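You operate a simulated robot arm through the tools that you are given. There is no shell and no other tool.

The job below is to be done with a simulated two-armed robot. You get a single attempt, and the scene is never put back.

JOB
Test the AC socket at 60 W: plug in, AC on, start, stop, AC off, unplug.
Fine: the power station on the grey mat at the load tester, which stays on; plug back on its seat; leave the flap open and the knobs as set.

Only the result counts: the job must be done as asked and must still hold three seconds after the hand-in. Knocking over, shifting, dropping, spilling or breaking anything else fails it.

ROBOT AND FRAMES
Two 6-joint arms with two-finger parallel grippers on one trunk that stands fixed in place. Base frame: the origin is at the foot of the trunk, x ahead of it, y to its left, z up. Lengths are in cm, angles in rad, forces in N, time in s.
The left shoulder is at [5, 17, 131.1], the right one opposite. Each reaches about 109.2 cm from its shoulder. Payload 1.57 kg a hand.
The tool frame of a hand sits at the grasp point between the pads (the TCP): z along the fingers, y along the line on which they close. The tips reach 3 cm beyond it. Largest opening 8 cm; finger width 1.7, thickness 1.2; the body of the gripper, 4 by 8.2 cm, starts 8 cm behind the TCP.
Orientation is that of the tool frame in the base frame, as a unit quaternion [w, x, y, z]. With the fingers straight down and closing along the base's y, the tool's x points along the base's -x, its y along +y and its z along -z.

CONTROLS
- The arms move only by the tool play_rows. It takes "left_plan", "right_plan" or both (then of equal length, played together; a hand with none holds still); each is a list of rows, each an object of numbers (a shift or turn left out is 0, a gripper value left out holds the last): "tx", "ty", "tz": the shift along the tool's x, y, z in units of 200 mm (1.0 is 200 mm); "wx", "wy", "wz": the turn, a rotation vector about the tool's x, y, z in units of 120 degrees (1.0 is 120 degrees); "jaw": the opening, from 0 (shut) to 1 (fully open). In form: [{"tx": .., "ty": .., "tz": .., "wx": .., "wy": .., "wz": .., "jaw": ..}, ...]. A call has 1 to 20 rows; each row is the pose to reach, as a shift and turn from the pose commanded when the call began, along the tool's axes at that moment. A call with a number of a shift or a turn outside -1 to 1 is refused whole. Each row takes 0.2 s and may step no farther than 5 cm and 0.15 rad from the row before; otherwise, or with a gripper value out of range, the whole call is refused. Where a pose cannot be reached the arm comes as near as it can. A force on the tool above 40 N (or 10 N above the force at the start of the call, whichever is more), or a blocked arm, ends the call early, and 0.2 s more pass. Each finger travels about 4.5 cm/s and halts on what it meets, pressing with about 43 N; the grip force reading is that of the motor and also rises with nothing between the fingers. The clock runs only during rows and for 0.2 s after the last one: add rows that repeat a pose to give the fingers time. The reply holds the time, the measured pose of the TCP, the force on the tool along the base axes, the opening and the grip force, in the units named above and with some noise, with the torque about the TCP (base axes, N m) and any sound that the robot's microphone picked up.
- Cameras (640 x 400 px; columns grow to the right, rows downward): "scene" is now at [3.64, -2.04, 188.28]; the picture's right is [-0.26, -0.97, 0.00], its down [-0.72, 0.19, -0.67] and it looks along [0.65, -0.18, -0.74] (base axes); focal length 342 px, centre (320, 200). "left" rides on the left gripper at [7.2, 0.7, -12.2] in its tool frame; the picture's right is [-0.09, 1.00, 0.00], its down [-0.84, -0.08, -0.54] and it looks along [-0.54, -0.05, 0.84] (tool axes); focal length 238 px, centre (320, 200). "right" rides on the right gripper at [7.2, -0.7, -12.2] in its tool frame; the picture's right is [0.09, 1.00, 0.00], its down [-0.84, 0.08, -0.54] and it looks along [-0.54, 0.05, 0.84] (tool axes); focal length 238 px, centre (320, 200). There is no depth. A picture from a camera that has moved, and an enlarged one, comes with that camera's place and axes in the base frame and with its lens.
- capture(camera): a new picture of that camera. The clock stands still meanwhile.
- raise_lower(by): slides the trunk up (or, below 0, down) by that many cm; the arms and the scene camera ride with it, the base frame stays. It gives what a move gives, with no picture.
- aim_head(pan, tilt): turns the head with the scene camera to pan (to the left, within 1.501 rad either way) and tilt (down, from -0.506 to 1.204), counted from straight ahead of the robot. It gives what a move gives.
- zoom(camera, box): a new picture of the part [left, top, right, bottom] of that camera's present view, enlarged. The clock stands still meanwhile.
- job_done(): hands the job in; it is judged then, once.

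Places have to be worked out from the pictures, the camera data and where the tool is seen. Open the grippers and draw the arms clear of the work before you hand the job in, unless the task says otherwise.

The tools are called after "Emit:" as name(argument=value, ...) on one line, values as JSON. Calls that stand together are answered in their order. play_rows: Moves the arms, as the interface text tells. Its arguments: {"type":"object","properties":{"left_plan":{"type":"array"},"right_plan":{"type":"array"}},"required":[]} The other tools are called the same way: raise_lower (by) moves the trunk up or down; aim_head (pan, tilt) turns the head that bears the scene camera; capture (camera) takes a picture; zoom (camera, box) takes an enlarged picture of a part of a camera's view; job_done () hands the job in.

At the start:

```text
time: 0.0
left_position: [70.64, 3.88, 120.03]
left_tool_rot: [0.0, 0.0, 1.0, 0.0]
left_wrist_force: [-0.3, 0.2, -1.2]
left_ft_torque: [0.03, 0.02, -0.02]
left_width: 7.98
left_grip_force: 0.0
right_position: [48.61, -58.06, 120.14]
right_tool_rot: [0.001, 0.0, 1.0, 0.0]
right_wrist_force: [-0.2, -1.0, 0.4]
right_ft_torque: [-0.02, -0.01, -0.01]
right_width: 7.99
right_grip_force: 0.1
trunk travel left (down, up): [-92.7, 4.3]
head pan, tilt (commanded): [-0.264, 0.834]
```

scene: 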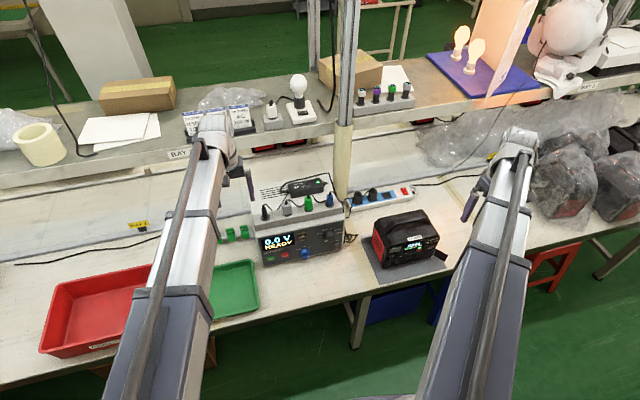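
right: 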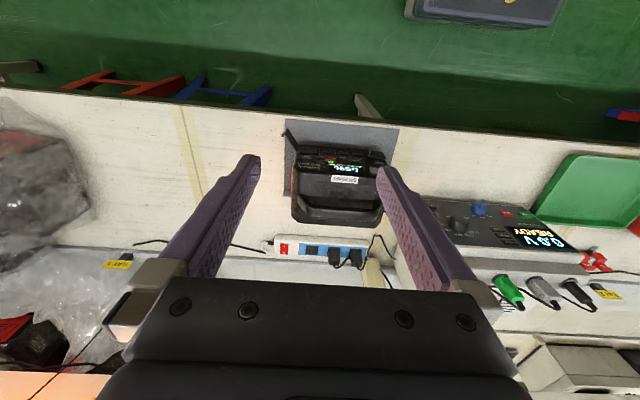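
left: 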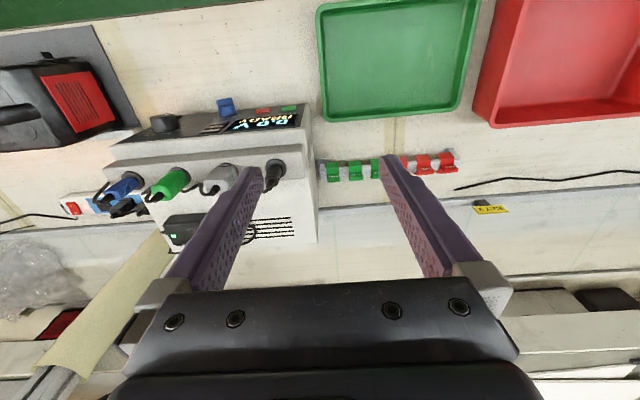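

The first pictures show a load tester with four plugs on its sloped/top seats and a power station on a grey mat. I'll zoom in on both to read labels and controls.

Emit:
zoom(camera="scene", box=[230, 160, 360, 280])

Emit:
zoom(camera="scene", box=[350, 190, 460, 290])

Emit:
zoom(camera="left", box=[0, 40, 320, 260])

Emit:
zoom(camera="right", box=[260, 110, 420, 250])

```text
3.33 times, centred on (295, 220) of scene
camera zoom: at [3.64, -2.04, 188.28], right [-0.26, -0.97, 0.0], down [-0.72, 0.19, -0.67], along [0.65, -0.18, -0.74], focal length 1141 px, centre (403, 133)
```

zoom: 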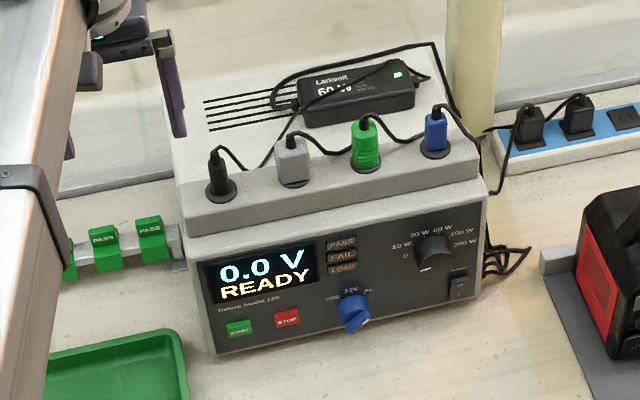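

```text
4.00 times, centred on (405, 240) of scene
camera zoom: at [3.64, -2.04, 188.28], right [-0.26, -0.97, 0.0], down [-0.72, 0.19, -0.67], along [0.65, -0.18, -0.74], focal length 1369 px, centre (-20, 40)
```

zoom: 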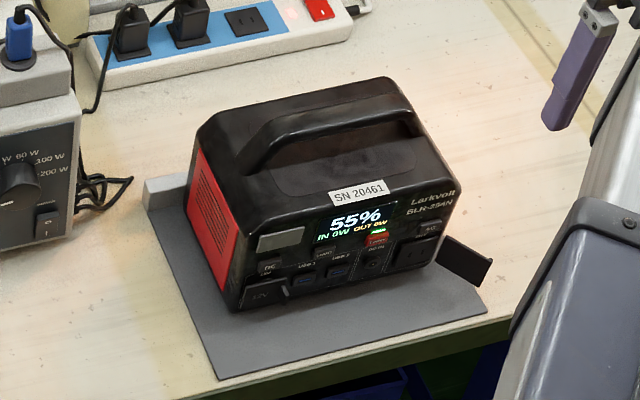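

```text
1.82 times, centred on (160, 150) of left
camera zoom: at [63.47, 4.63, 132.21], right [0.09, 1.0, 0.0], down [0.84, -0.08, 0.54], along [0.54, -0.05, -0.84], focal length 433 px, centre (611, 291)
```

zoom: 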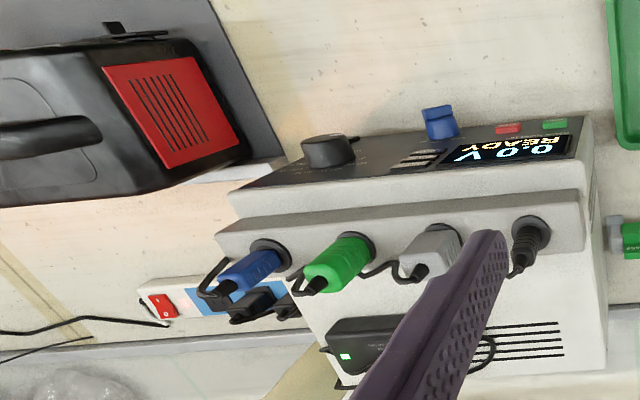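

```text
2.86 times, centred on (340, 180) of right
camera zoom: at [41.41, -58.71, 132.31], right [-0.09, 1.0, 0.0], down [0.84, 0.08, 0.54], along [0.54, 0.05, -0.84], focal length 681 px, centre (263, 257)
```

zoom: 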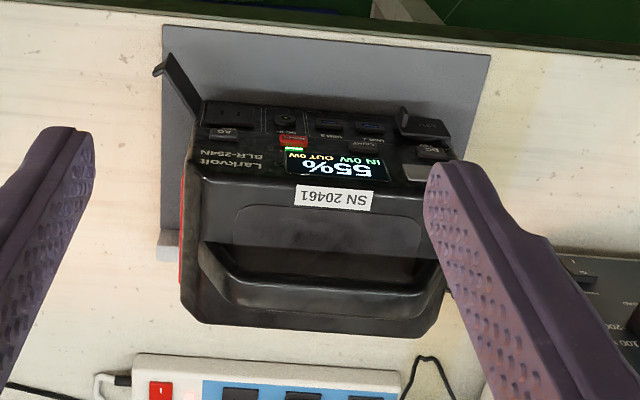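

The AC socket's flap already looks open; I need labels for the plug seats and the settings of both knobs. I'll zoom in further.

Emit:
zoom(camera="scene", box=[290, 225, 350, 265])

Emit:
zoom(camera="scene", box=[255, 190, 350, 240])

Emit:
zoom(camera="scene", box=[370, 225, 450, 275])

Emit:
zoom(camera="left", box=[90, 90, 310, 230])

```text
10.00 times, centred on (320, 245) of scene
camera zoom: at [3.64, -2.04, 188.28], right [-0.26, -0.97, 0.0], down [-0.72, 0.19, -0.67], along [0.65, -0.18, -0.74], focal length 3422 px, centre (320, -250)
```

zoom: 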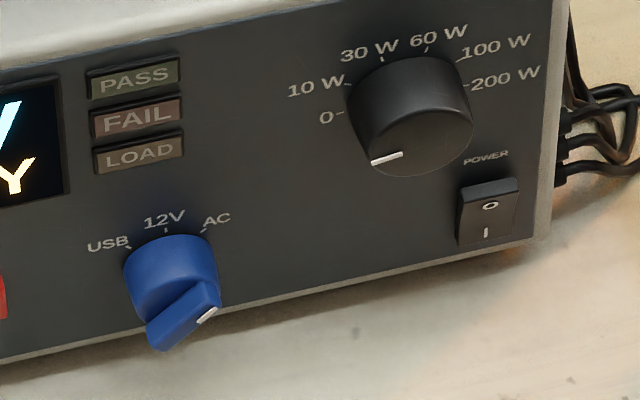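

```text
6.74 times, centred on (302, 215) of scene
camera zoom: at [3.64, -2.04, 188.28], right [-0.26, -0.97, 0.0], down [-0.72, 0.19, -0.67], along [0.65, -0.18, -0.74], focal length 2306 px, centre (438, 99)
```

zoom: 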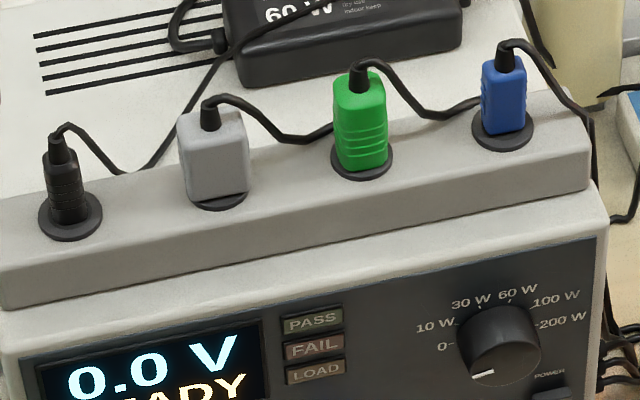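

```text
8.00 times, centred on (410, 250) of scene
camera zoom: at [3.64, -2.04, 188.28], right [-0.26, -0.97, 0.0], down [-0.72, 0.19, -0.67], along [0.65, -0.18, -0.74], focal length 2738 px, centre (-400, -200)
```

zoom: 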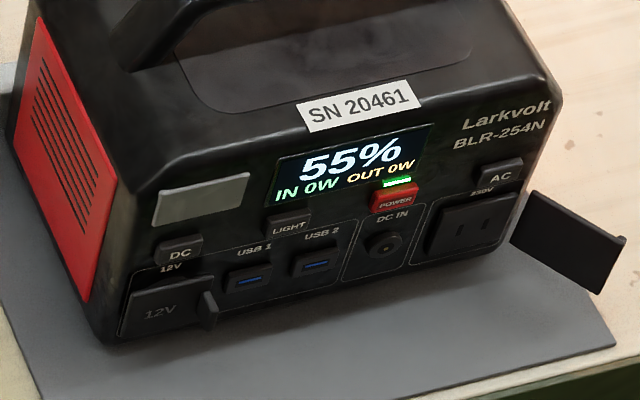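

```text
2.86 times, centred on (200, 160) of left
camera zoom: at [63.47, 4.63, 132.21], right [0.09, 1.0, 0.0], down [0.84, -0.08, 0.54], along [0.54, -0.05, -0.84], focal length 681 px, centre (663, 314)
```

zoom: 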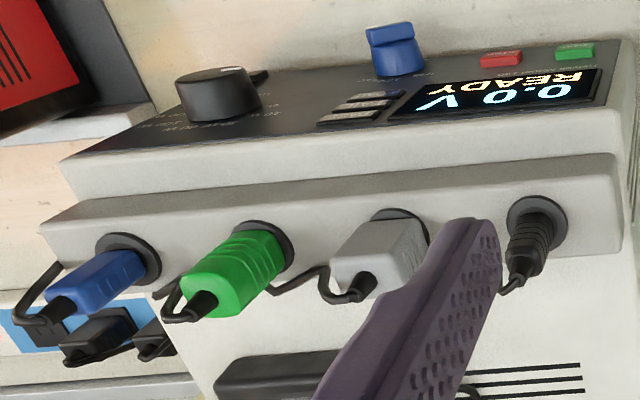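

Labels read well through zoom. I'll zoom harder on the knobs, the plugs and the seat strip to find labels and pointer settings.

Emit:
zoom(camera="scene", box=[295, 245, 319, 260])

Emit:
zoom(camera="scene", box=[317, 227, 341, 242])

Emit:
zoom(camera="scene", box=[258, 200, 300, 226])

Emit:
zoom(camera="scene", box=[300, 190, 342, 216])

Emit:
zoom(camera="scene", box=[420, 240, 452, 260])

Emit:
zoom(camera="left", box=[100, 150, 190, 206])

Emit:
zoom(camera="left", box=[190, 140, 290, 202])

```text
16.00 times, centred on (307, 252) of scene
camera zoom: at [3.64, -2.04, 188.28], right [-0.26, -0.97, 0.0], down [-0.72, 0.19, -0.67], along [0.65, -0.18, -0.74], focal length 5476 px, centre (528, -640)
```

zoom: 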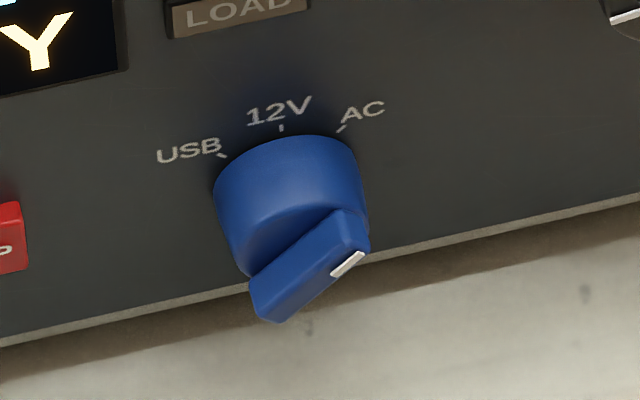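

```text
16.00 times, centred on (329, 234) of scene
camera zoom: at [3.64, -2.04, 188.28], right [-0.26, -0.97, 0.0], down [-0.72, 0.19, -0.67], along [0.65, -0.18, -0.74], focal length 5476 px, centre (176, -352)
```

zoom: 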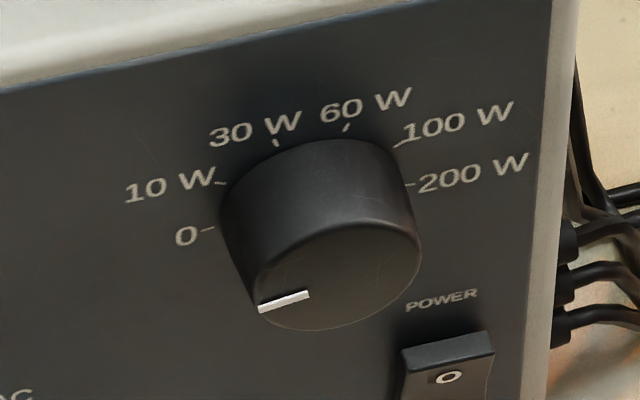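

```text
15.24 times, centred on (279, 213) of scene
camera zoom: at [3.64, -2.04, 188.28], right [-0.26, -0.97, 0.0], down [-0.72, 0.19, -0.67], along [0.65, -0.18, -0.74], focal length 5215 px, centre (945, 2)
```

zoom: 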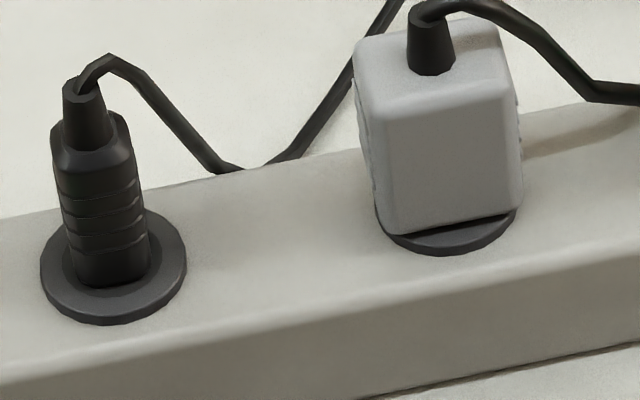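

```text
15.24 times, centred on (321, 203) of scene
camera zoom: at [3.64, -2.04, 188.28], right [-0.26, -0.97, 0.0], down [-0.72, 0.19, -0.67], along [0.65, -0.18, -0.74], focal length 5215 px, centre (305, 154)
```

zoom: 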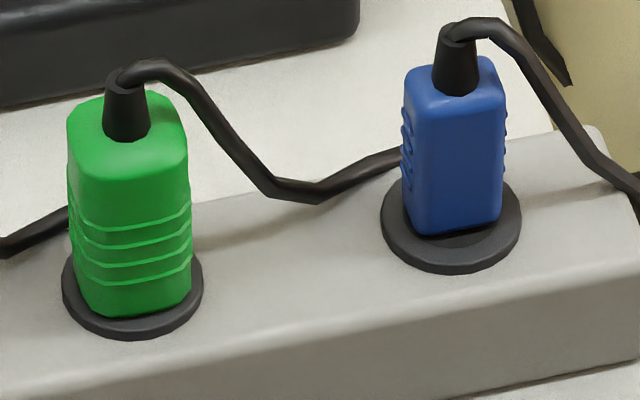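

```text
16.00 times, centred on (436, 250) of scene
camera zoom: at [3.64, -2.04, 188.28], right [-0.26, -0.97, 0.0], down [-0.72, 0.19, -0.67], along [0.65, -0.18, -0.74], focal length 5476 px, centre (-1536, -600)
```

zoom: 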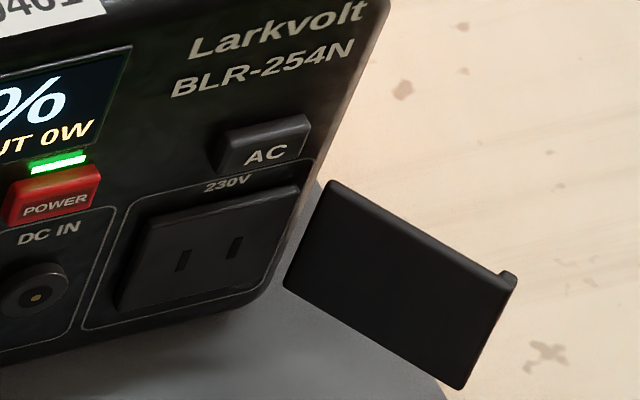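

```text
7.11 times, centred on (145, 178) of left
camera zoom: at [63.47, 4.63, 132.21], right [0.09, 1.0, 0.0], down [0.84, -0.08, 0.54], along [0.54, -0.05, -0.84], focal length 1695 px, centre (1564, 356)
```

zoom: 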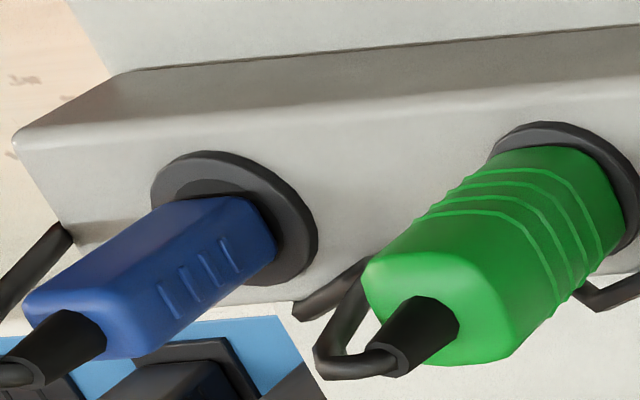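

```text
6.40 times, centred on (240, 171) of left
camera zoom: at [63.47, 4.63, 132.21], right [0.09, 1.0, 0.0], down [0.84, -0.08, 0.54], along [0.54, -0.05, -0.84], focal length 1525 px, centre (832, 386)
```

zoom: 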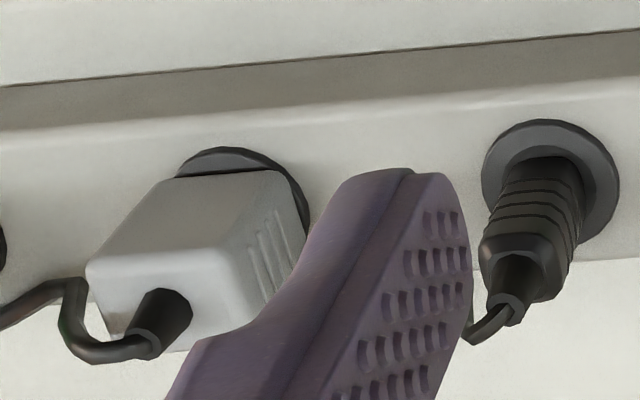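

Power knob points at 0 and the selector already at AC. The plugs carry no visible label from here, so I'll look at the papers and placards around, and at other plugs in the scene, for hints.

Emit:
zoom(camera="scene", box=[170, 90, 270, 152])

Emit:
zoom(camera="scene", box=[345, 70, 425, 120])

Emit:
zoom(camera="scene", box=[340, 175, 420, 225])

Emit:
zoom(camera="scene", box=[250, 225, 360, 275])

Emit:
zoom(camera="scene", box=[250, 165, 350, 215])

```text
6.40 times, centred on (220, 121) of scene
camera zoom: at [3.64, -2.04, 188.28], right [-0.26, -0.97, 0.0], down [-0.72, 0.19, -0.67], along [0.65, -0.18, -0.74], focal length 2190 px, centre (960, 706)
```

zoom: 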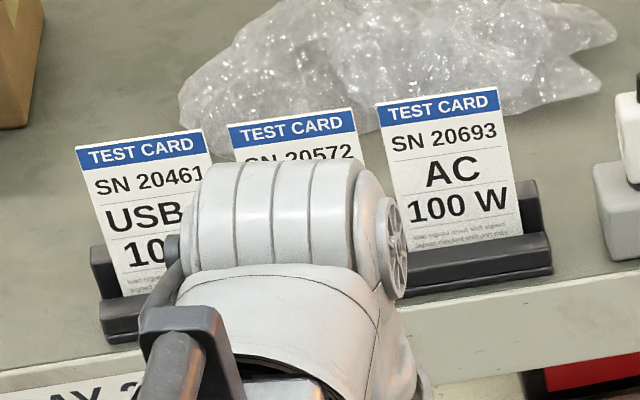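

```text
8.00 times, centred on (385, 95) of scene
camera zoom: at [3.64, -2.04, 188.28], right [-0.26, -0.97, 0.0], down [-0.72, 0.19, -0.67], along [0.65, -0.18, -0.74], focal length 2738 px, centre (-200, 1040)
```

zoom: 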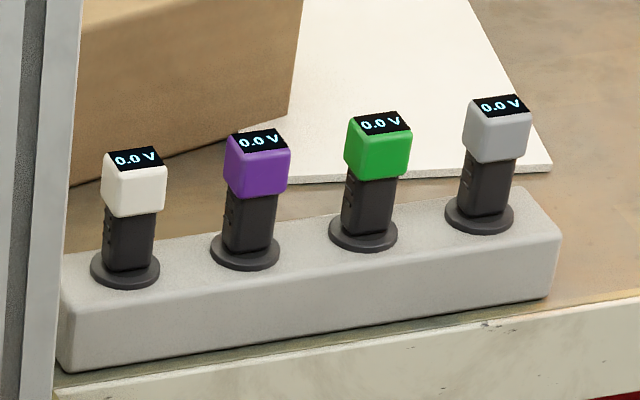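

```text
8.00 times, centred on (380, 200) of scene
camera zoom: at [3.64, -2.04, 188.28], right [-0.26, -0.97, 0.0], down [-0.72, 0.19, -0.67], along [0.65, -0.18, -0.74], focal length 2738 px, centre (-160, 200)
```

zoom: 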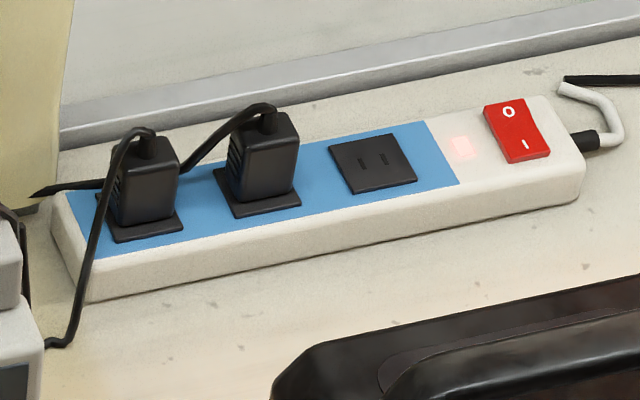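

```text
5.82 times, centred on (305, 250) of scene
camera zoom: at [3.64, -2.04, 188.28], right [-0.26, -0.97, 0.0], down [-0.72, 0.19, -0.67], along [0.65, -0.18, -0.74], focal length 1991 px, centre (407, -91)
```

zoom: 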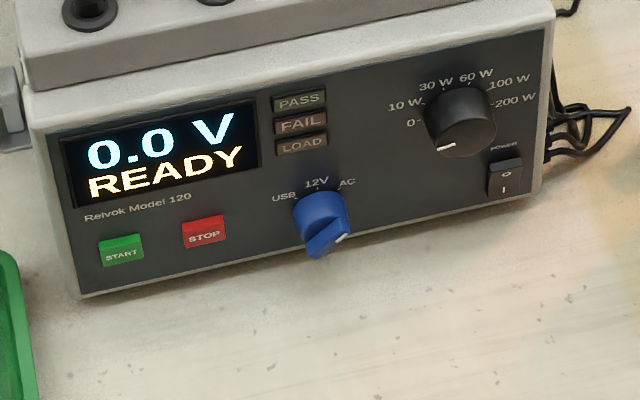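

```text
6.40 times, centred on (300, 190) of scene
camera zoom: at [3.64, -2.04, 188.28], right [-0.26, -0.97, 0.0], down [-0.72, 0.19, -0.67], along [0.65, -0.18, -0.74], focal length 2190 px, centre (448, 264)
```

zoom: 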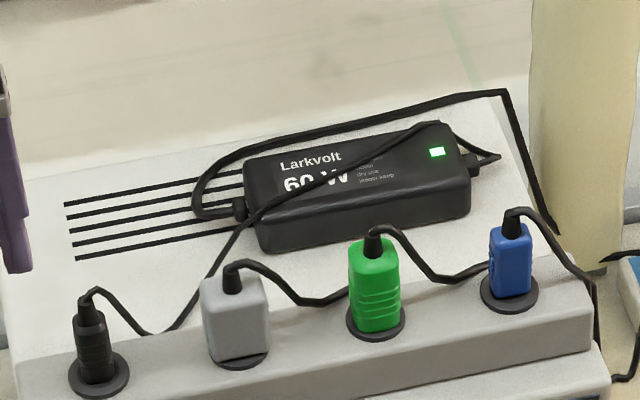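

Grey looks like the AC plug: it is boxy with side ribs like the plugs in the power strip. Green is the round-ish 12 V one, blue the narrow USB one, and the black cable runs to the charger brick. I'll draw the left hand back from over the tester before lowering the trunk.

Emit:
play_rows(left_plan=[{"tx": 0.2}, {"tx": 0.4}, {"tx": 0.6}, {"tx": 0.8}, {"tx": 1.0}])

```text
time: 1.2
left_position: [50.56, 3.87, 120.1]
left_tool_rot: [0.0, -0.001, 1.0, 0.0]
left_wrist_force: [0.4, 0.1, 0.7]
left_ft_torque: [-0.03, -0.02, 0.01]
left_width: 7.99
left_grip_force: 0.1
right_position: [48.56, -58.15, 120.06]
right_tool_rot: [-0.001, 0.0, 1.0, 0.0]
right_wrist_force: [-1.0, -0.9, 0.0]
right_ft_torque: [0.04, -0.01, -0.02]
right_width: 7.98
right_grip_force: 0.0
trunk travel left (down, up): [-92.7, 4.3]
head pan, tilt (commanded): [-0.264, 0.834]
```

The left hand is at x≈50.6, clear of the tester. I'll lower the trunk 20 cm so the arms and the cameras come nearer the work.

Emit:
raise_lower(by=-20)

Emit:
capture(camera="scene")

Emit:
capture(camera="right")

Emit:
capture(camera="left")

```text
time: 3.4
left_position: [50.64, 3.85, 100.25]
left_tool_rot: [0.0, -0.001, 1.0, -0.001]
left_wrist_force: [-0.9, 0.5, 0.6]
left_ft_torque: [0.02, -0.02, -0.02]
left_width: 7.98
left_grip_force: 0.1
right_position: [48.53, -58.11, 100.18]
right_tool_rot: [0.0, 0.0, 1.0, -0.001]
right_wrist_force: [0.4, -0.1, 0.5]
right_ft_torque: [0.0, 0.0, 0.02]
right_width: 8.0
right_grip_force: 0.0
trunk travel left (down, up): [-72.7, 24.3]
head pan, tilt (commanded): [-0.264, 0.834]
```

```text
taken
camera scene: at [3.63, -2.03, 168.29], right [-0.26, -0.97, 0.0], down [-0.72, 0.19, -0.67], along [0.65, -0.18, -0.74], focal length 342 px, centre (320, 200)
```

scene: 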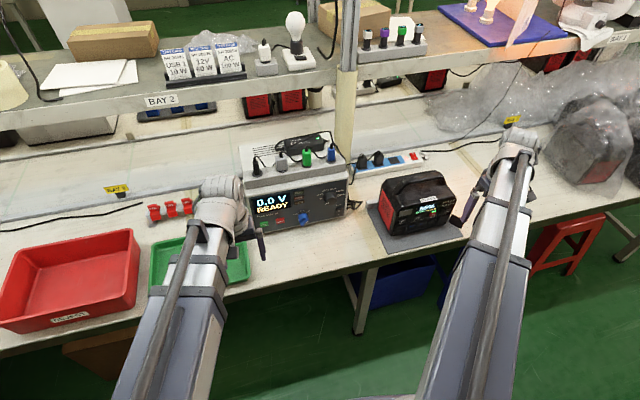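

```text
taken
camera right: at [41.4, -58.7, 112.32], right [-0.09, 1.0, 0.0], down [0.84, 0.08, 0.54], along [0.54, 0.05, -0.84], focal length 238 px, centre (320, 200)
```

right: 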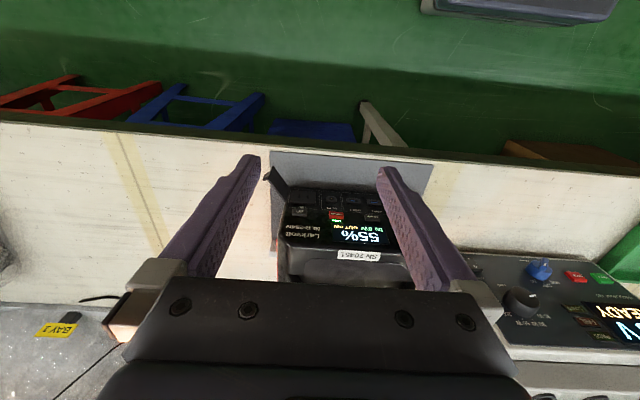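

```text
taken
camera left: at [43.58, 4.67, 112.22], right [0.09, 1.0, 0.0], down [0.84, -0.08, 0.54], along [0.54, -0.05, -0.84], focal length 238 px, centre (320, 200)
```

left: 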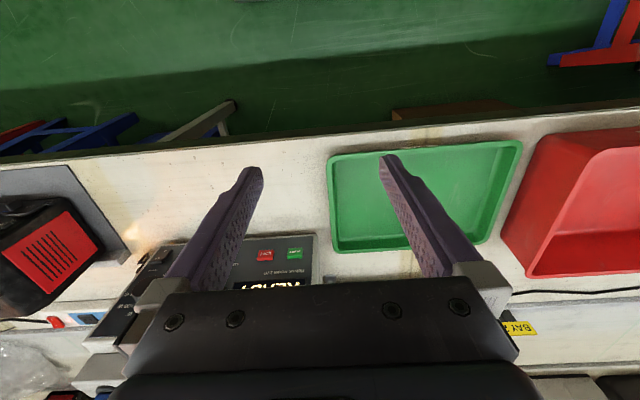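

The trunk is down 20 cm and everything is clear; the table's front edge is near x≈54 at z≈74. I'll tilt the right hand forward for a near frontal view of the power station.

Emit:
play_rows(right_plan=[{"tx": 0.05, "tz": 0.05, "wy": -0.06}, {"tx": 0.1, "tz": 0.1, "wy": -0.12}, {"tx": 0.15, "tz": 0.15, "wy": -0.18}, {"tx": 0.2, "tz": 0.2, "wy": -0.24}, {"tx": 0.25, "tz": 0.25, "wy": -0.3}, {"tx": 0.3, "tz": 0.3, "wy": -0.36}, {"tx": 0.3, "tz": 0.3, "wy": -0.36}])

Emit:
capture(camera="right")

Emit:
capture(camera="scene")

```text
time: 5.0
left_position: [50.64, 3.88, 100.19]
left_tool_rot: [0.0, 0.0, 1.0, -0.001]
left_wrist_force: [-0.5, 0.5, -0.4]
left_ft_torque: [0.04, -0.01, -0.02]
left_width: 8.01
left_grip_force: 0.1
right_position: [42.75, -58.15, 106.12]
right_tool_rot: [0.368, 0.0, 0.93, 0.0]
right_wrist_force: [0.4, -0.4, 0.0]
right_ft_torque: [-0.04, 0.0, 0.0]
right_width: 8.01
right_grip_force: 0.0
right hand out of reach, approached as far as the arm can: row 1, 2, 3, 4, 5, 6, 7
trunk travel left (down, up): [-72.7, 24.3]
head pan, tilt (commanded): [-0.264, 0.834]
```

```text
taken
camera right: at [29.23, -58.78, 110.04], right [-0.07, 1.0, -0.06], down [0.24, 0.08, 0.97], along [0.97, 0.05, -0.24], focal length 238 px, centre (320, 200)
```

right: 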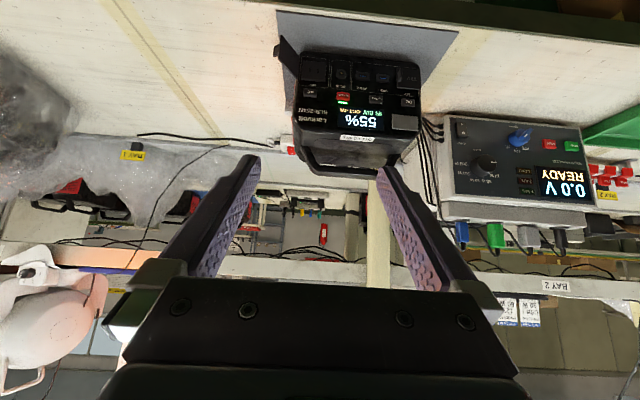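

```text
taken
camera scene: at [3.65, -2.04, 168.28], right [-0.26, -0.97, 0.0], down [-0.72, 0.19, -0.67], along [0.65, -0.18, -0.74], focal length 342 px, centre (320, 200)
```

scene: 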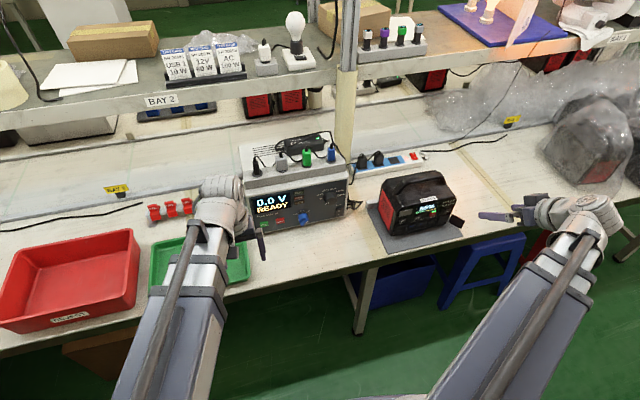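

The hand stopped short but gives a good frontal view (upside down) of both devices. I'll zoom in for measurements.

Emit:
zoom(camera="right", box=[270, 20, 430, 120])

Emit:
zoom(camera="right", box=[430, 100, 610, 250])

Emit:
zoom(camera="scene", box=[235, 130, 355, 230])

Emit:
zoom(camera="scene", box=[360, 165, 480, 250])

```text
4.00 times, centred on (350, 70) of right
camera zoom: at [29.23, -58.78, 110.04], right [-0.07, 1.0, -0.06], down [0.24, 0.08, 0.97], along [0.97, 0.05, -0.24], focal length 953 px, centre (200, 720)
```

zoom: 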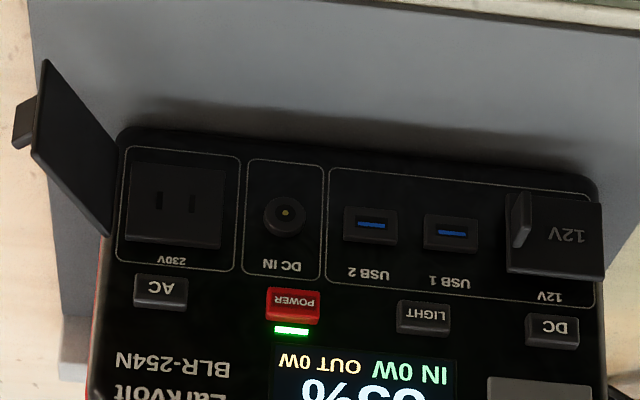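

```text
2.67 times, centred on (520, 175) of right
camera zoom: at [29.23, -58.78, 110.04], right [-0.07, 1.0, -0.06], down [0.24, 0.08, 0.97], along [0.97, 0.05, -0.24], focal length 636 px, centre (-213, 267)
```

zoom: 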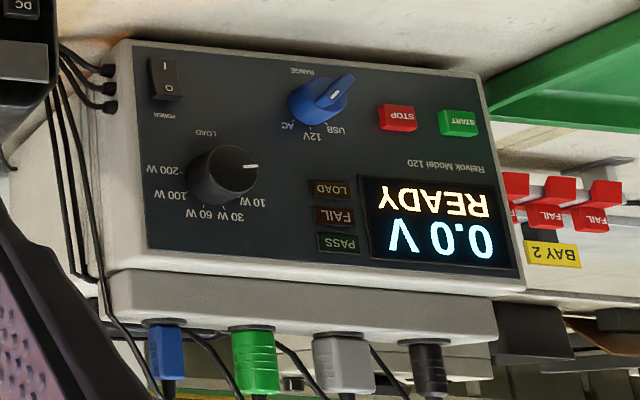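

```text
4.00 times, centred on (295, 180) of scene
camera zoom: at [3.65, -2.04, 168.28], right [-0.26, -0.97, 0.0], down [-0.72, 0.19, -0.67], along [0.65, -0.18, -0.74], focal length 1369 px, centre (420, 280)
```

zoom: 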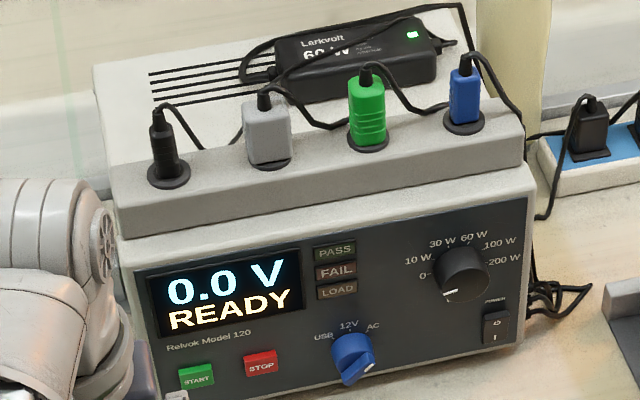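

```text
4.71 times, centred on (420, 208) of scene
camera zoom: at [3.65, -2.04, 168.28], right [-0.26, -0.97, 0.0], down [-0.72, 0.19, -0.67], along [0.65, -0.18, -0.74], focal length 1611 px, centre (-151, 165)
```

zoom: 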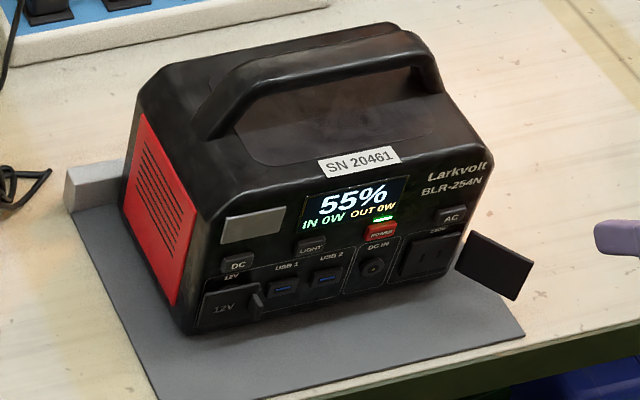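

I'll take tighter zooms from both cameras of the same features so I can triangulate them precisely.

Emit:
zoom(camera="scene", box=[430, 200, 478, 230])

Emit:
zoom(camera="scene", box=[390, 205, 446, 240])

Emit:
zoom(camera="right", box=[268, 28, 332, 108])

Emit:
zoom(camera="right", box=[450, 105, 546, 165])

Emit:
zoom(camera="right", box=[450, 190, 610, 270])

Emit:
zoom(camera="scene", box=[255, 145, 351, 205])

Emit:
zoom(camera="scene", box=[260, 180, 356, 240])

```text
13.33 times, centred on (454, 215) of scene
camera zoom: at [3.65, -2.04, 168.28], right [-0.26, -0.97, 0.0], down [-0.72, 0.19, -0.67], along [0.65, -0.18, -0.74], focal length 4563 px, centre (-1467, 0)
```

zoom: 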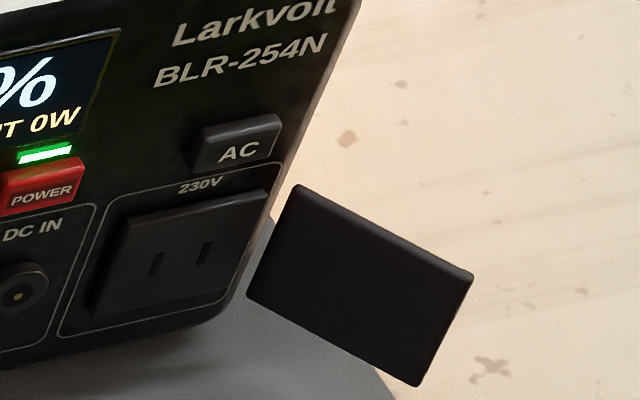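

```text
11.43 times, centred on (418, 222) of scene
camera zoom: at [3.65, -2.04, 168.28], right [-0.26, -0.97, 0.0], down [-0.72, 0.19, -0.67], along [0.65, -0.18, -0.74], focal length 3911 px, centre (-800, -57)
```

zoom: 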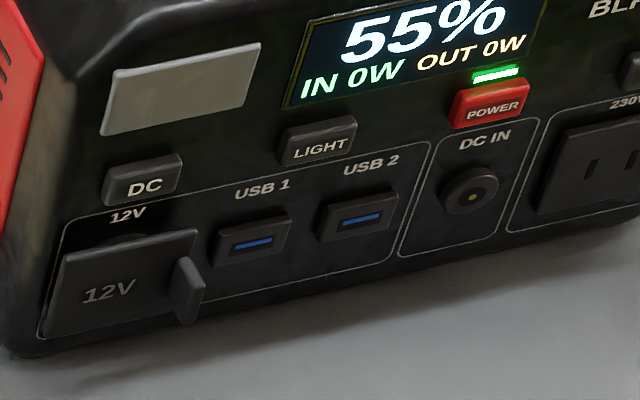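

```text
5.00 times, centred on (300, 68) of right
camera zoom: at [29.23, -58.78, 110.04], right [-0.07, 1.0, -0.06], down [0.24, 0.08, 0.97], along [0.97, 0.05, -0.24], focal length 1192 px, centre (420, 860)
```

zoom: 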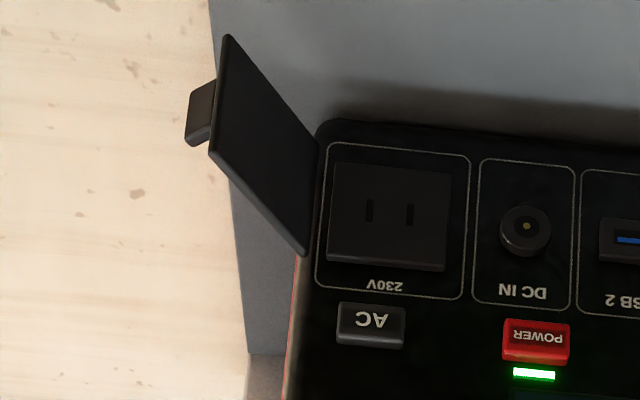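

```text
6.67 times, centred on (498, 135) of right
camera zoom: at [29.23, -58.78, 110.04], right [-0.07, 1.0, -0.06], down [0.24, 0.08, 0.97], along [0.97, 0.05, -0.24], focal length 1589 px, centre (-867, 633)
```

zoom: 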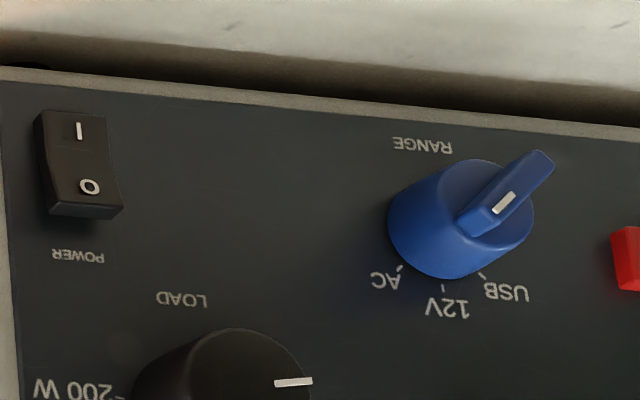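

```text
4.00 times, centred on (530, 230) of right
camera zoom: at [29.23, -58.78, 110.04], right [-0.07, 1.0, -0.06], down [0.24, 0.08, 0.97], along [0.97, 0.05, -0.24], focal length 953 px, centre (-520, 80)
```

zoom: 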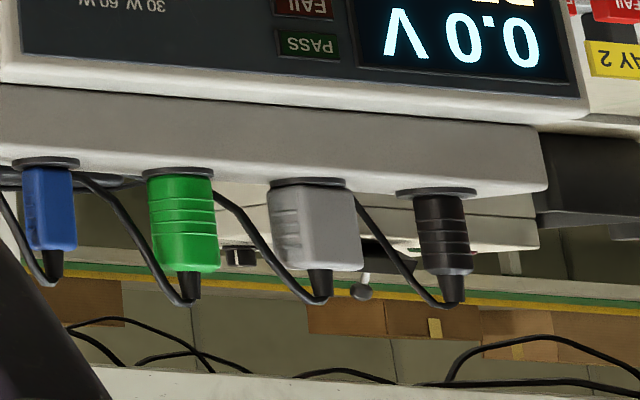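

```text
6.67 times, centred on (303, 175) of scene
camera zoom: at [3.65, -2.04, 168.28], right [-0.26, -0.97, 0.0], down [-0.72, 0.19, -0.67], along [0.65, -0.18, -0.74], focal length 2282 px, centre (433, 367)
```

zoom: 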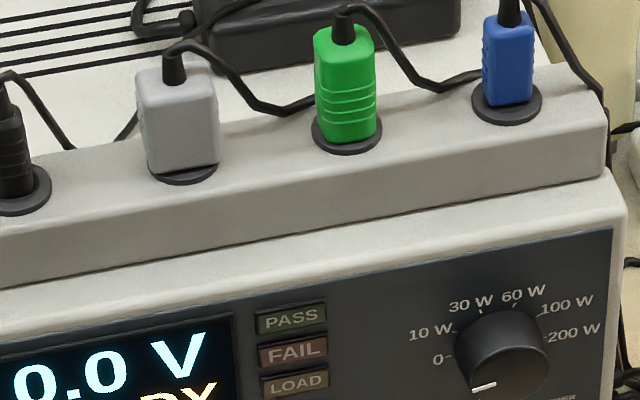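

```text
6.67 times, centred on (308, 210) of scene
camera zoom: at [3.65, -2.04, 168.28], right [-0.26, -0.97, 0.0], down [-0.72, 0.19, -0.67], along [0.65, -0.18, -0.74], focal length 2282 px, centre (400, 133)
```

zoom: 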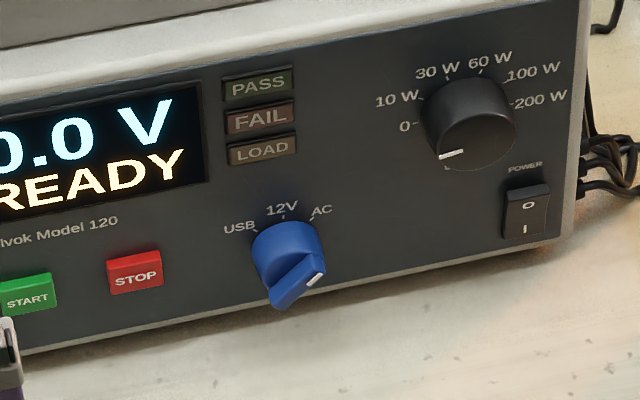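

Triangulating from the two views puts these points in the base frame:

| Feature | x | y | z |
|---|---|---|---|
| AC socket | 61.3 | -59.5 | 80.8 |
| AC button | 61.3 | -59.8 | 85.1 |
| START | 73.2 | -2.4 | 82.6 |
| STOP | 73.3 | -7.7 | 82.7 |
| Grey plug seat | 78.1 | -10.8 | 100 |

The faces point along -x. I'll bring the right hand back to straight down, then try the wrist turn I plan for the plug.

Emit:
play_rows(right_plan=[{"tx": -0.07, "wy": 0.06}, {"tx": -0.14, "wy": 0.12}, {"tx": -0.21, "wy": 0.18}, {"tx": -0.28, "wy": 0.24}, {"tx": -0.35, "wy": 0.3}, {"tx": -0.42, "wy": 0.36}, {"tx": -0.42, "wy": 0.36}])

```text
time: 6.6
left_position: [50.62, 3.93, 100.26]
left_tool_rot: [0.0, 0.0, 1.0, 0.0]
left_wrist_force: [-0.2, 0.0, -0.7]
left_ft_torque: [0.0, -0.01, 0.01]
left_width: 7.99
left_grip_force: 0.1
right_position: [48.63, -58.04, 100.08]
right_tool_rot: [-0.001, 0.0, 1.0, -0.001]
right_wrist_force: [0.5, -0.4, 0.3]
right_ft_torque: [0.03, 0.03, -0.02]
right_width: 8.0
right_grip_force: 0.0
right hand out of reach, approached as far as the arm can: row 1, 2, 3, 4, 5, 6, 7
trunk travel left (down, up): [-72.7, 24.3]
head pan, tilt (commanded): [-0.264, 0.834]
```

Back at straight down. Now I'll lift and move the right hand forward over free space and turn it +90° about its finger axis, so the fingers close along x.

Emit:
play_rows(right_plan=[{"tx": -0.05, "ty": 0.06, "tz": -0.06, "wz": 0.068}, {"tx": -0.1, "ty": 0.12, "tz": -0.12, "wz": 0.136}, {"tx": -0.15, "ty": 0.18, "tz": -0.18, "wz": 0.204}, {"tx": -0.2, "ty": 0.24, "tz": -0.24, "wz": 0.272}, {"tx": -0.25, "ty": 0.3, "tz": -0.3, "wz": 0.34}, {"tx": -0.3, "ty": 0.36, "tz": -0.36, "wz": 0.408}, {"tx": -0.35, "ty": 0.42, "tz": -0.42, "wz": 0.476}, {"tx": -0.4, "ty": 0.48, "tz": -0.48, "wz": 0.544}, {"tx": -0.45, "ty": 0.54, "tz": -0.54, "wz": 0.612}, {"tx": -0.5, "ty": 0.6, "tz": -0.6, "wz": 0.68}, {"tx": -0.55, "ty": 0.65, "tz": -0.6, "wz": 0.75}, {"tx": -0.55, "ty": 0.65, "tz": -0.6, "wz": 0.75}])

Emit:
capture(camera="right")

Emit:
capture(camera="scene")

```text
time: 9.2
left_position: [50.7, 3.85, 100.19]
left_tool_rot: [0.0, -0.001, 1.0, 0.001]
left_wrist_force: [0.4, -0.7, -1.0]
left_ft_torque: [0.0, 0.0, -0.03]
left_width: 7.99
left_grip_force: 0.0
right_position: [59.71, -45.25, 100.11]
right_tool_rot: [-0.001, 0.708, 0.706, 0.0]
right_wrist_force: [-1.2, 0.7, 0.7]
right_ft_torque: [0.01, 0.0, -0.02]
right_width: 8.0
right_grip_force: 0.0
right hand out of reach, approached as far as the arm can: row 1, 2, 3, 4, 5, 6, 7, 8, 9, 10, 11, 12
trunk travel left (down, up): [-72.7, 24.3]
head pan, tilt (commanded): [-0.264, 0.834]
```

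```text
taken
camera right: at [59.03, -37.9, 112.31], right [1.0, 0.09, 0.0], down [0.08, -0.84, 0.54], along [0.05, -0.54, -0.84], focal length 238 px, centre (320, 200)
```

right: 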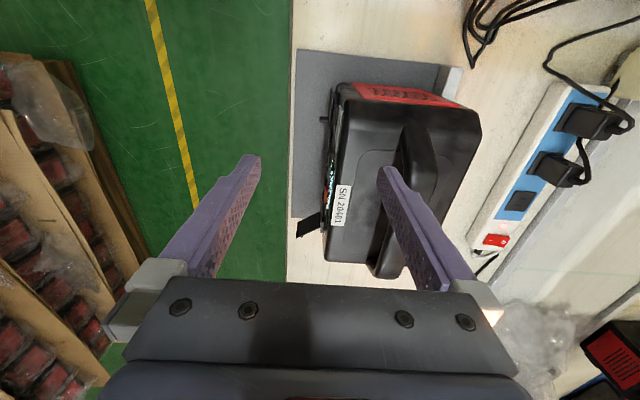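

```text
taken
camera scene: at [3.63, -2.05, 168.28], right [-0.26, -0.97, 0.0], down [-0.72, 0.19, -0.67], along [0.65, -0.18, -0.74], focal length 342 px, centre (320, 200)
```

scene: 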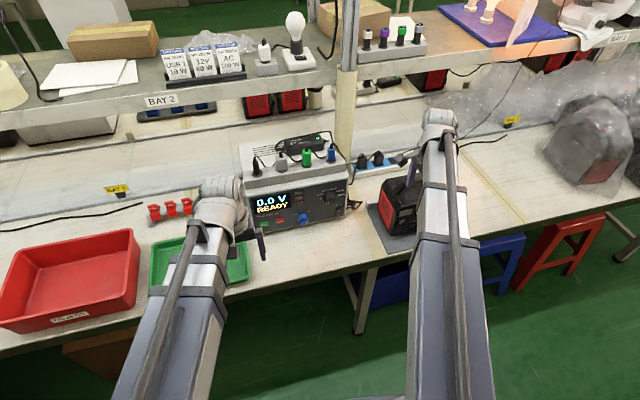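

The hand turned and moved sideways as asked, but its height stayed at 100 instead of going to 112. I'll test a plain small lift to see how the height responds.

Emit:
play_rows(right_plan=[{"tz": -0.1}, {"tz": -0.1}])

Emit:
play_rows(left_plan=[{"tz": -0.1}, {"tz": -0.1}])

```text
time: 9.8
left_position: [50.65, 3.93, 100.08]
left_tool_rot: [0.0, 0.0, 1.0, 0.0]
left_wrist_force: [0.2, -0.1, 0.2]
left_ft_torque: [0.04, 0.0, 0.0]
left_width: 7.97
left_grip_force: 0.2
right_position: [59.71, -45.02, 100.19]
right_tool_rot: [0.0, 0.707, 0.708, 0.0]
right_wrist_force: [0.6, -0.6, -0.1]
right_ft_torque: [-0.03, 0.03, 0.01]
right_width: 8.01
right_grip_force: 0.0
right hand out of reach, approached as far as the arm can: row 1, 2
trunk travel left (down, up): [-72.7, 24.3]
head pan, tilt (commanded): [-0.264, 0.834]
```

```text
time: 10.4
left_position: [50.57, 3.84, 100.14]
left_tool_rot: [-0.001, 0.0, 1.0, 0.0]
left_wrist_force: [-0.5, -0.4, 0.5]
left_ft_torque: [-0.02, -0.01, 0.02]
left_width: 8.0
left_grip_force: 0.2
left hand out of reach, approached as far as the arm can: row 1, 2
right_position: [59.73, -45.2, 100.07]
right_tool_rot: [0.0, 0.707, 0.707, 0.001]
right_wrist_force: [-0.5, 0.1, 0.3]
right_ft_torque: [0.0, -0.03, 0.02]
right_width: 8.01
right_grip_force: 0.0
trunk travel left (down, up): [-72.7, 24.3]
head pan, tilt (commanded): [-0.264, 0.834]
```

Lifting is refused on both arms at this trunk height. I'll test a small move down on the left hand, which has free space below it.

Emit:
play_rows(left_plan=[{"tz": 0.2}, {"tz": 0.3}, {"tz": 0.3}])

```text
time: 11.2
left_position: [50.68, 3.95, 100.19]
left_tool_rot: [0.0, 0.0, 1.0, 0.001]
left_wrist_force: [-0.3, 0.6, 0.0]
left_ft_torque: [0.01, 0.04, -0.01]
left_width: 8.02
left_grip_force: 0.1
left hand out of reach, approached as far as the arm can: row 1, 2, 3
right_position: [59.72, -45.15, 100.12]
right_tool_rot: [0.0, 0.708, 0.706, 0.0]
right_wrist_force: [0.1, -1.2, -0.4]
right_ft_torque: [-0.02, -0.03, 0.04]
right_width: 8.01
right_grip_force: 0.1
trunk travel left (down, up): [-72.7, 24.3]
head pan, tilt (commanded): [-0.264, 0.834]
```

Both arms keep their wrist at a fixed height: wrist z = 142.2 plus trunk travel, with the TCP about 22.1 cm from the wrist. The arms only work in their own plane and all height must come from the trunk. I'll raise the trunk 14 cm so the right hand can pass above the plugs.

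Emit:
raise_lower(by=14)

```text
time: 12.8
left_position: [50.78, 4.03, 114.09]
left_tool_rot: [0.0, 0.0, 1.0, 0.0]
left_wrist_force: [0.4, 1.0, -0.1]
left_ft_torque: [0.02, 0.01, -0.01]
left_width: 8.01
left_grip_force: 0.0
right_position: [59.66, -45.2, 114.09]
right_tool_rot: [0.0, 0.707, 0.707, 0.0]
right_wrist_force: [-0.7, -0.6, 0.0]
right_ft_torque: [-0.01, -0.01, 0.02]
right_width: 8.0
right_grip_force: 0.1
trunk travel left (down, up): [-86.7, 10.3]
head pan, tilt (commanded): [-0.264, 0.834]
```

Height is 114 now. I'll move the left hand aside and roll it +90°. At the same time the right hand goes over to (78, -38), and I'll correct both stored height offsets.

Emit:
play_rows(left_plan=[{"tx": 0.03, "ty": 0.06, "tz": -0.02, "wz": 0.068}, {"tx": 0.06, "ty": 0.12, "tz": -0.04, "wz": 0.136}, {"tx": 0.09, "ty": 0.18, "tz": -0.06, "wz": 0.204}, {"tx": 0.12, "ty": 0.24, "tz": -0.08, "wz": 0.272}, {"tx": 0.15, "ty": 0.3, "tz": -0.1, "wz": 0.34}, {"tx": 0.18, "ty": 0.36, "tz": -0.12, "wz": 0.408}, {"tx": 0.21, "ty": 0.42, "tz": -0.14, "wz": 0.476}, {"tx": 0.24, "ty": 0.48, "tz": -0.16, "wz": 0.544}, {"tx": 0.27, "ty": 0.54, "tz": -0.18, "wz": 0.612}, {"tx": 0.3, "ty": 0.6, "tz": -0.2, "wz": 0.68}, {"tx": 0.3, "ty": 0.6, "tz": -0.2, "wz": 0.75}, {"tx": 0.3, "ty": 0.6, "tz": -0.2, "wz": 0.75}], right_plan=[{"tx": 0.03, "ty": 0.08, "tz": 0.07}, {"tx": 0.06, "ty": 0.16, "tz": 0.14}, {"tx": 0.09, "ty": 0.24, "tz": 0.21}, {"tx": 0.12, "ty": 0.32, "tz": 0.28}, {"tx": 0.15, "ty": 0.4, "tz": 0.35}, {"tx": 0.18, "ty": 0.48, "tz": 0.42}, {"tx": 0.21, "ty": 0.56, "tz": 0.49}, {"tx": 0.24, "ty": 0.64, "tz": 0.56}, {"tx": 0.27, "ty": 0.72, "tz": 0.63}, {"tx": 0.3, "ty": 0.8, "tz": 0.7}, {"tx": 0.36, "ty": 0.92, "tz": 0.7}, {"tx": 0.36, "ty": 0.92, "tz": 0.7}])

Emit:
capture(camera="scene")

Emit:
capture(camera="right")

Emit:
capture(camera="left")

```text
time: 15.4
left_position: [45.72, 15.75, 114.13]
left_tool_rot: [0.0, 0.708, 0.706, -0.001]
left_wrist_force: [0.6, -0.5, 0.8]
left_ft_torque: [-0.01, 0.0, -0.02]
left_width: 7.98
left_grip_force: 0.0
left hand out of reach, approached as far as the arm can: row 1, 2, 3, 4, 5, 6, 7, 8, 9, 10, 11, 12
right_position: [78.13, -38.16, 114.2]
right_tool_rot: [0.0, 0.707, 0.707, 0.0]
right_wrist_force: [-0.5, -0.2, 0.5]
right_ft_torque: [-0.01, -0.04, 0.0]
right_width: 7.99
right_grip_force: 0.0
right hand out of reach, approached as far as the arm can: row 1, 2, 3, 4, 5, 6, 7, 8, 9, 10, 11, 12
trunk travel left (down, up): [-86.7, 10.3]
head pan, tilt (commanded): [-0.264, 0.834]
```

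```text
taken
camera scene: at [3.57, -2.05, 182.28], right [-0.26, -0.97, 0.0], down [-0.71, 0.19, -0.67], along [0.65, -0.18, -0.74], focal length 342 px, centre (320, 200)
```

scene: 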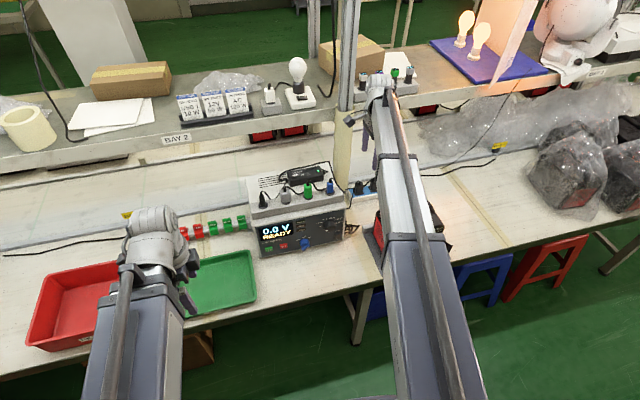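

```text
taken
camera right: at [77.43, -30.95, 126.34], right [1.0, 0.09, 0.0], down [0.08, -0.84, 0.54], along [0.05, -0.54, -0.84], focal length 238 px, centre (320, 200)
```

right: 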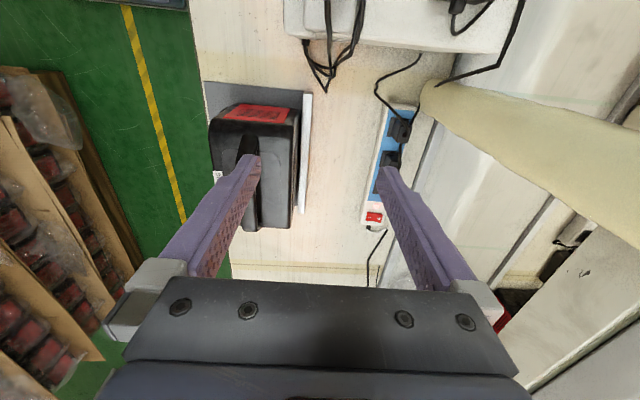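

```text
taken
camera left: at [46.48, 23.09, 126.24], right [1.0, -0.09, 0.0], down [-0.08, -0.84, 0.54], along [-0.05, -0.54, -0.84], focal length 238 px, centre (320, 200)
```

left: 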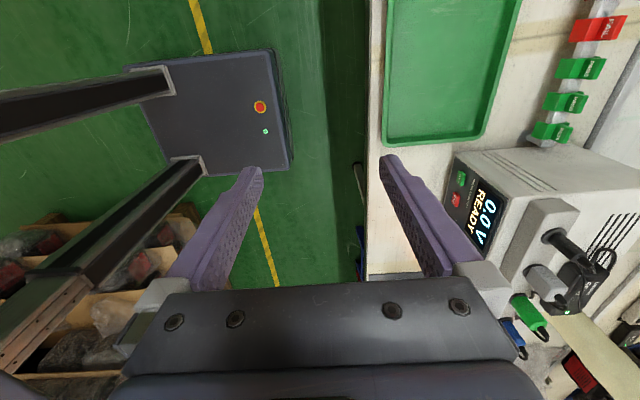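

Positions are right, though "out of reach" is still flagged, so my bookkeeping of the commanded height may be off. I'll make a pure horizontal move on the right hand to see whether the flag clears.

Emit:
play_rows(right_plan=[{"tx": 0.1}, {"tx": 0.25}, {"tx": 0.25}])

```text
time: 16.2
left_position: [45.87, 15.67, 114.3]
left_tool_rot: [0.0, 0.707, 0.707, 0.0]
left_wrist_force: [-0.8, 0.2, -0.5]
left_ft_torque: [0.03, 0.04, 0.01]
left_width: 8.02
left_grip_force: 0.0
right_position: [78.02, -33.29, 114.15]
right_tool_rot: [0.0, 0.707, 0.707, 0.0]
right_wrist_force: [-1.0, 0.0, 0.0]
right_ft_torque: [0.02, -0.05, -0.01]
right_width: 7.99
right_grip_force: 0.1
trunk travel left (down, up): [-86.7, 10.3]
head pan, tilt (commanded): [-0.264, 0.834]
```

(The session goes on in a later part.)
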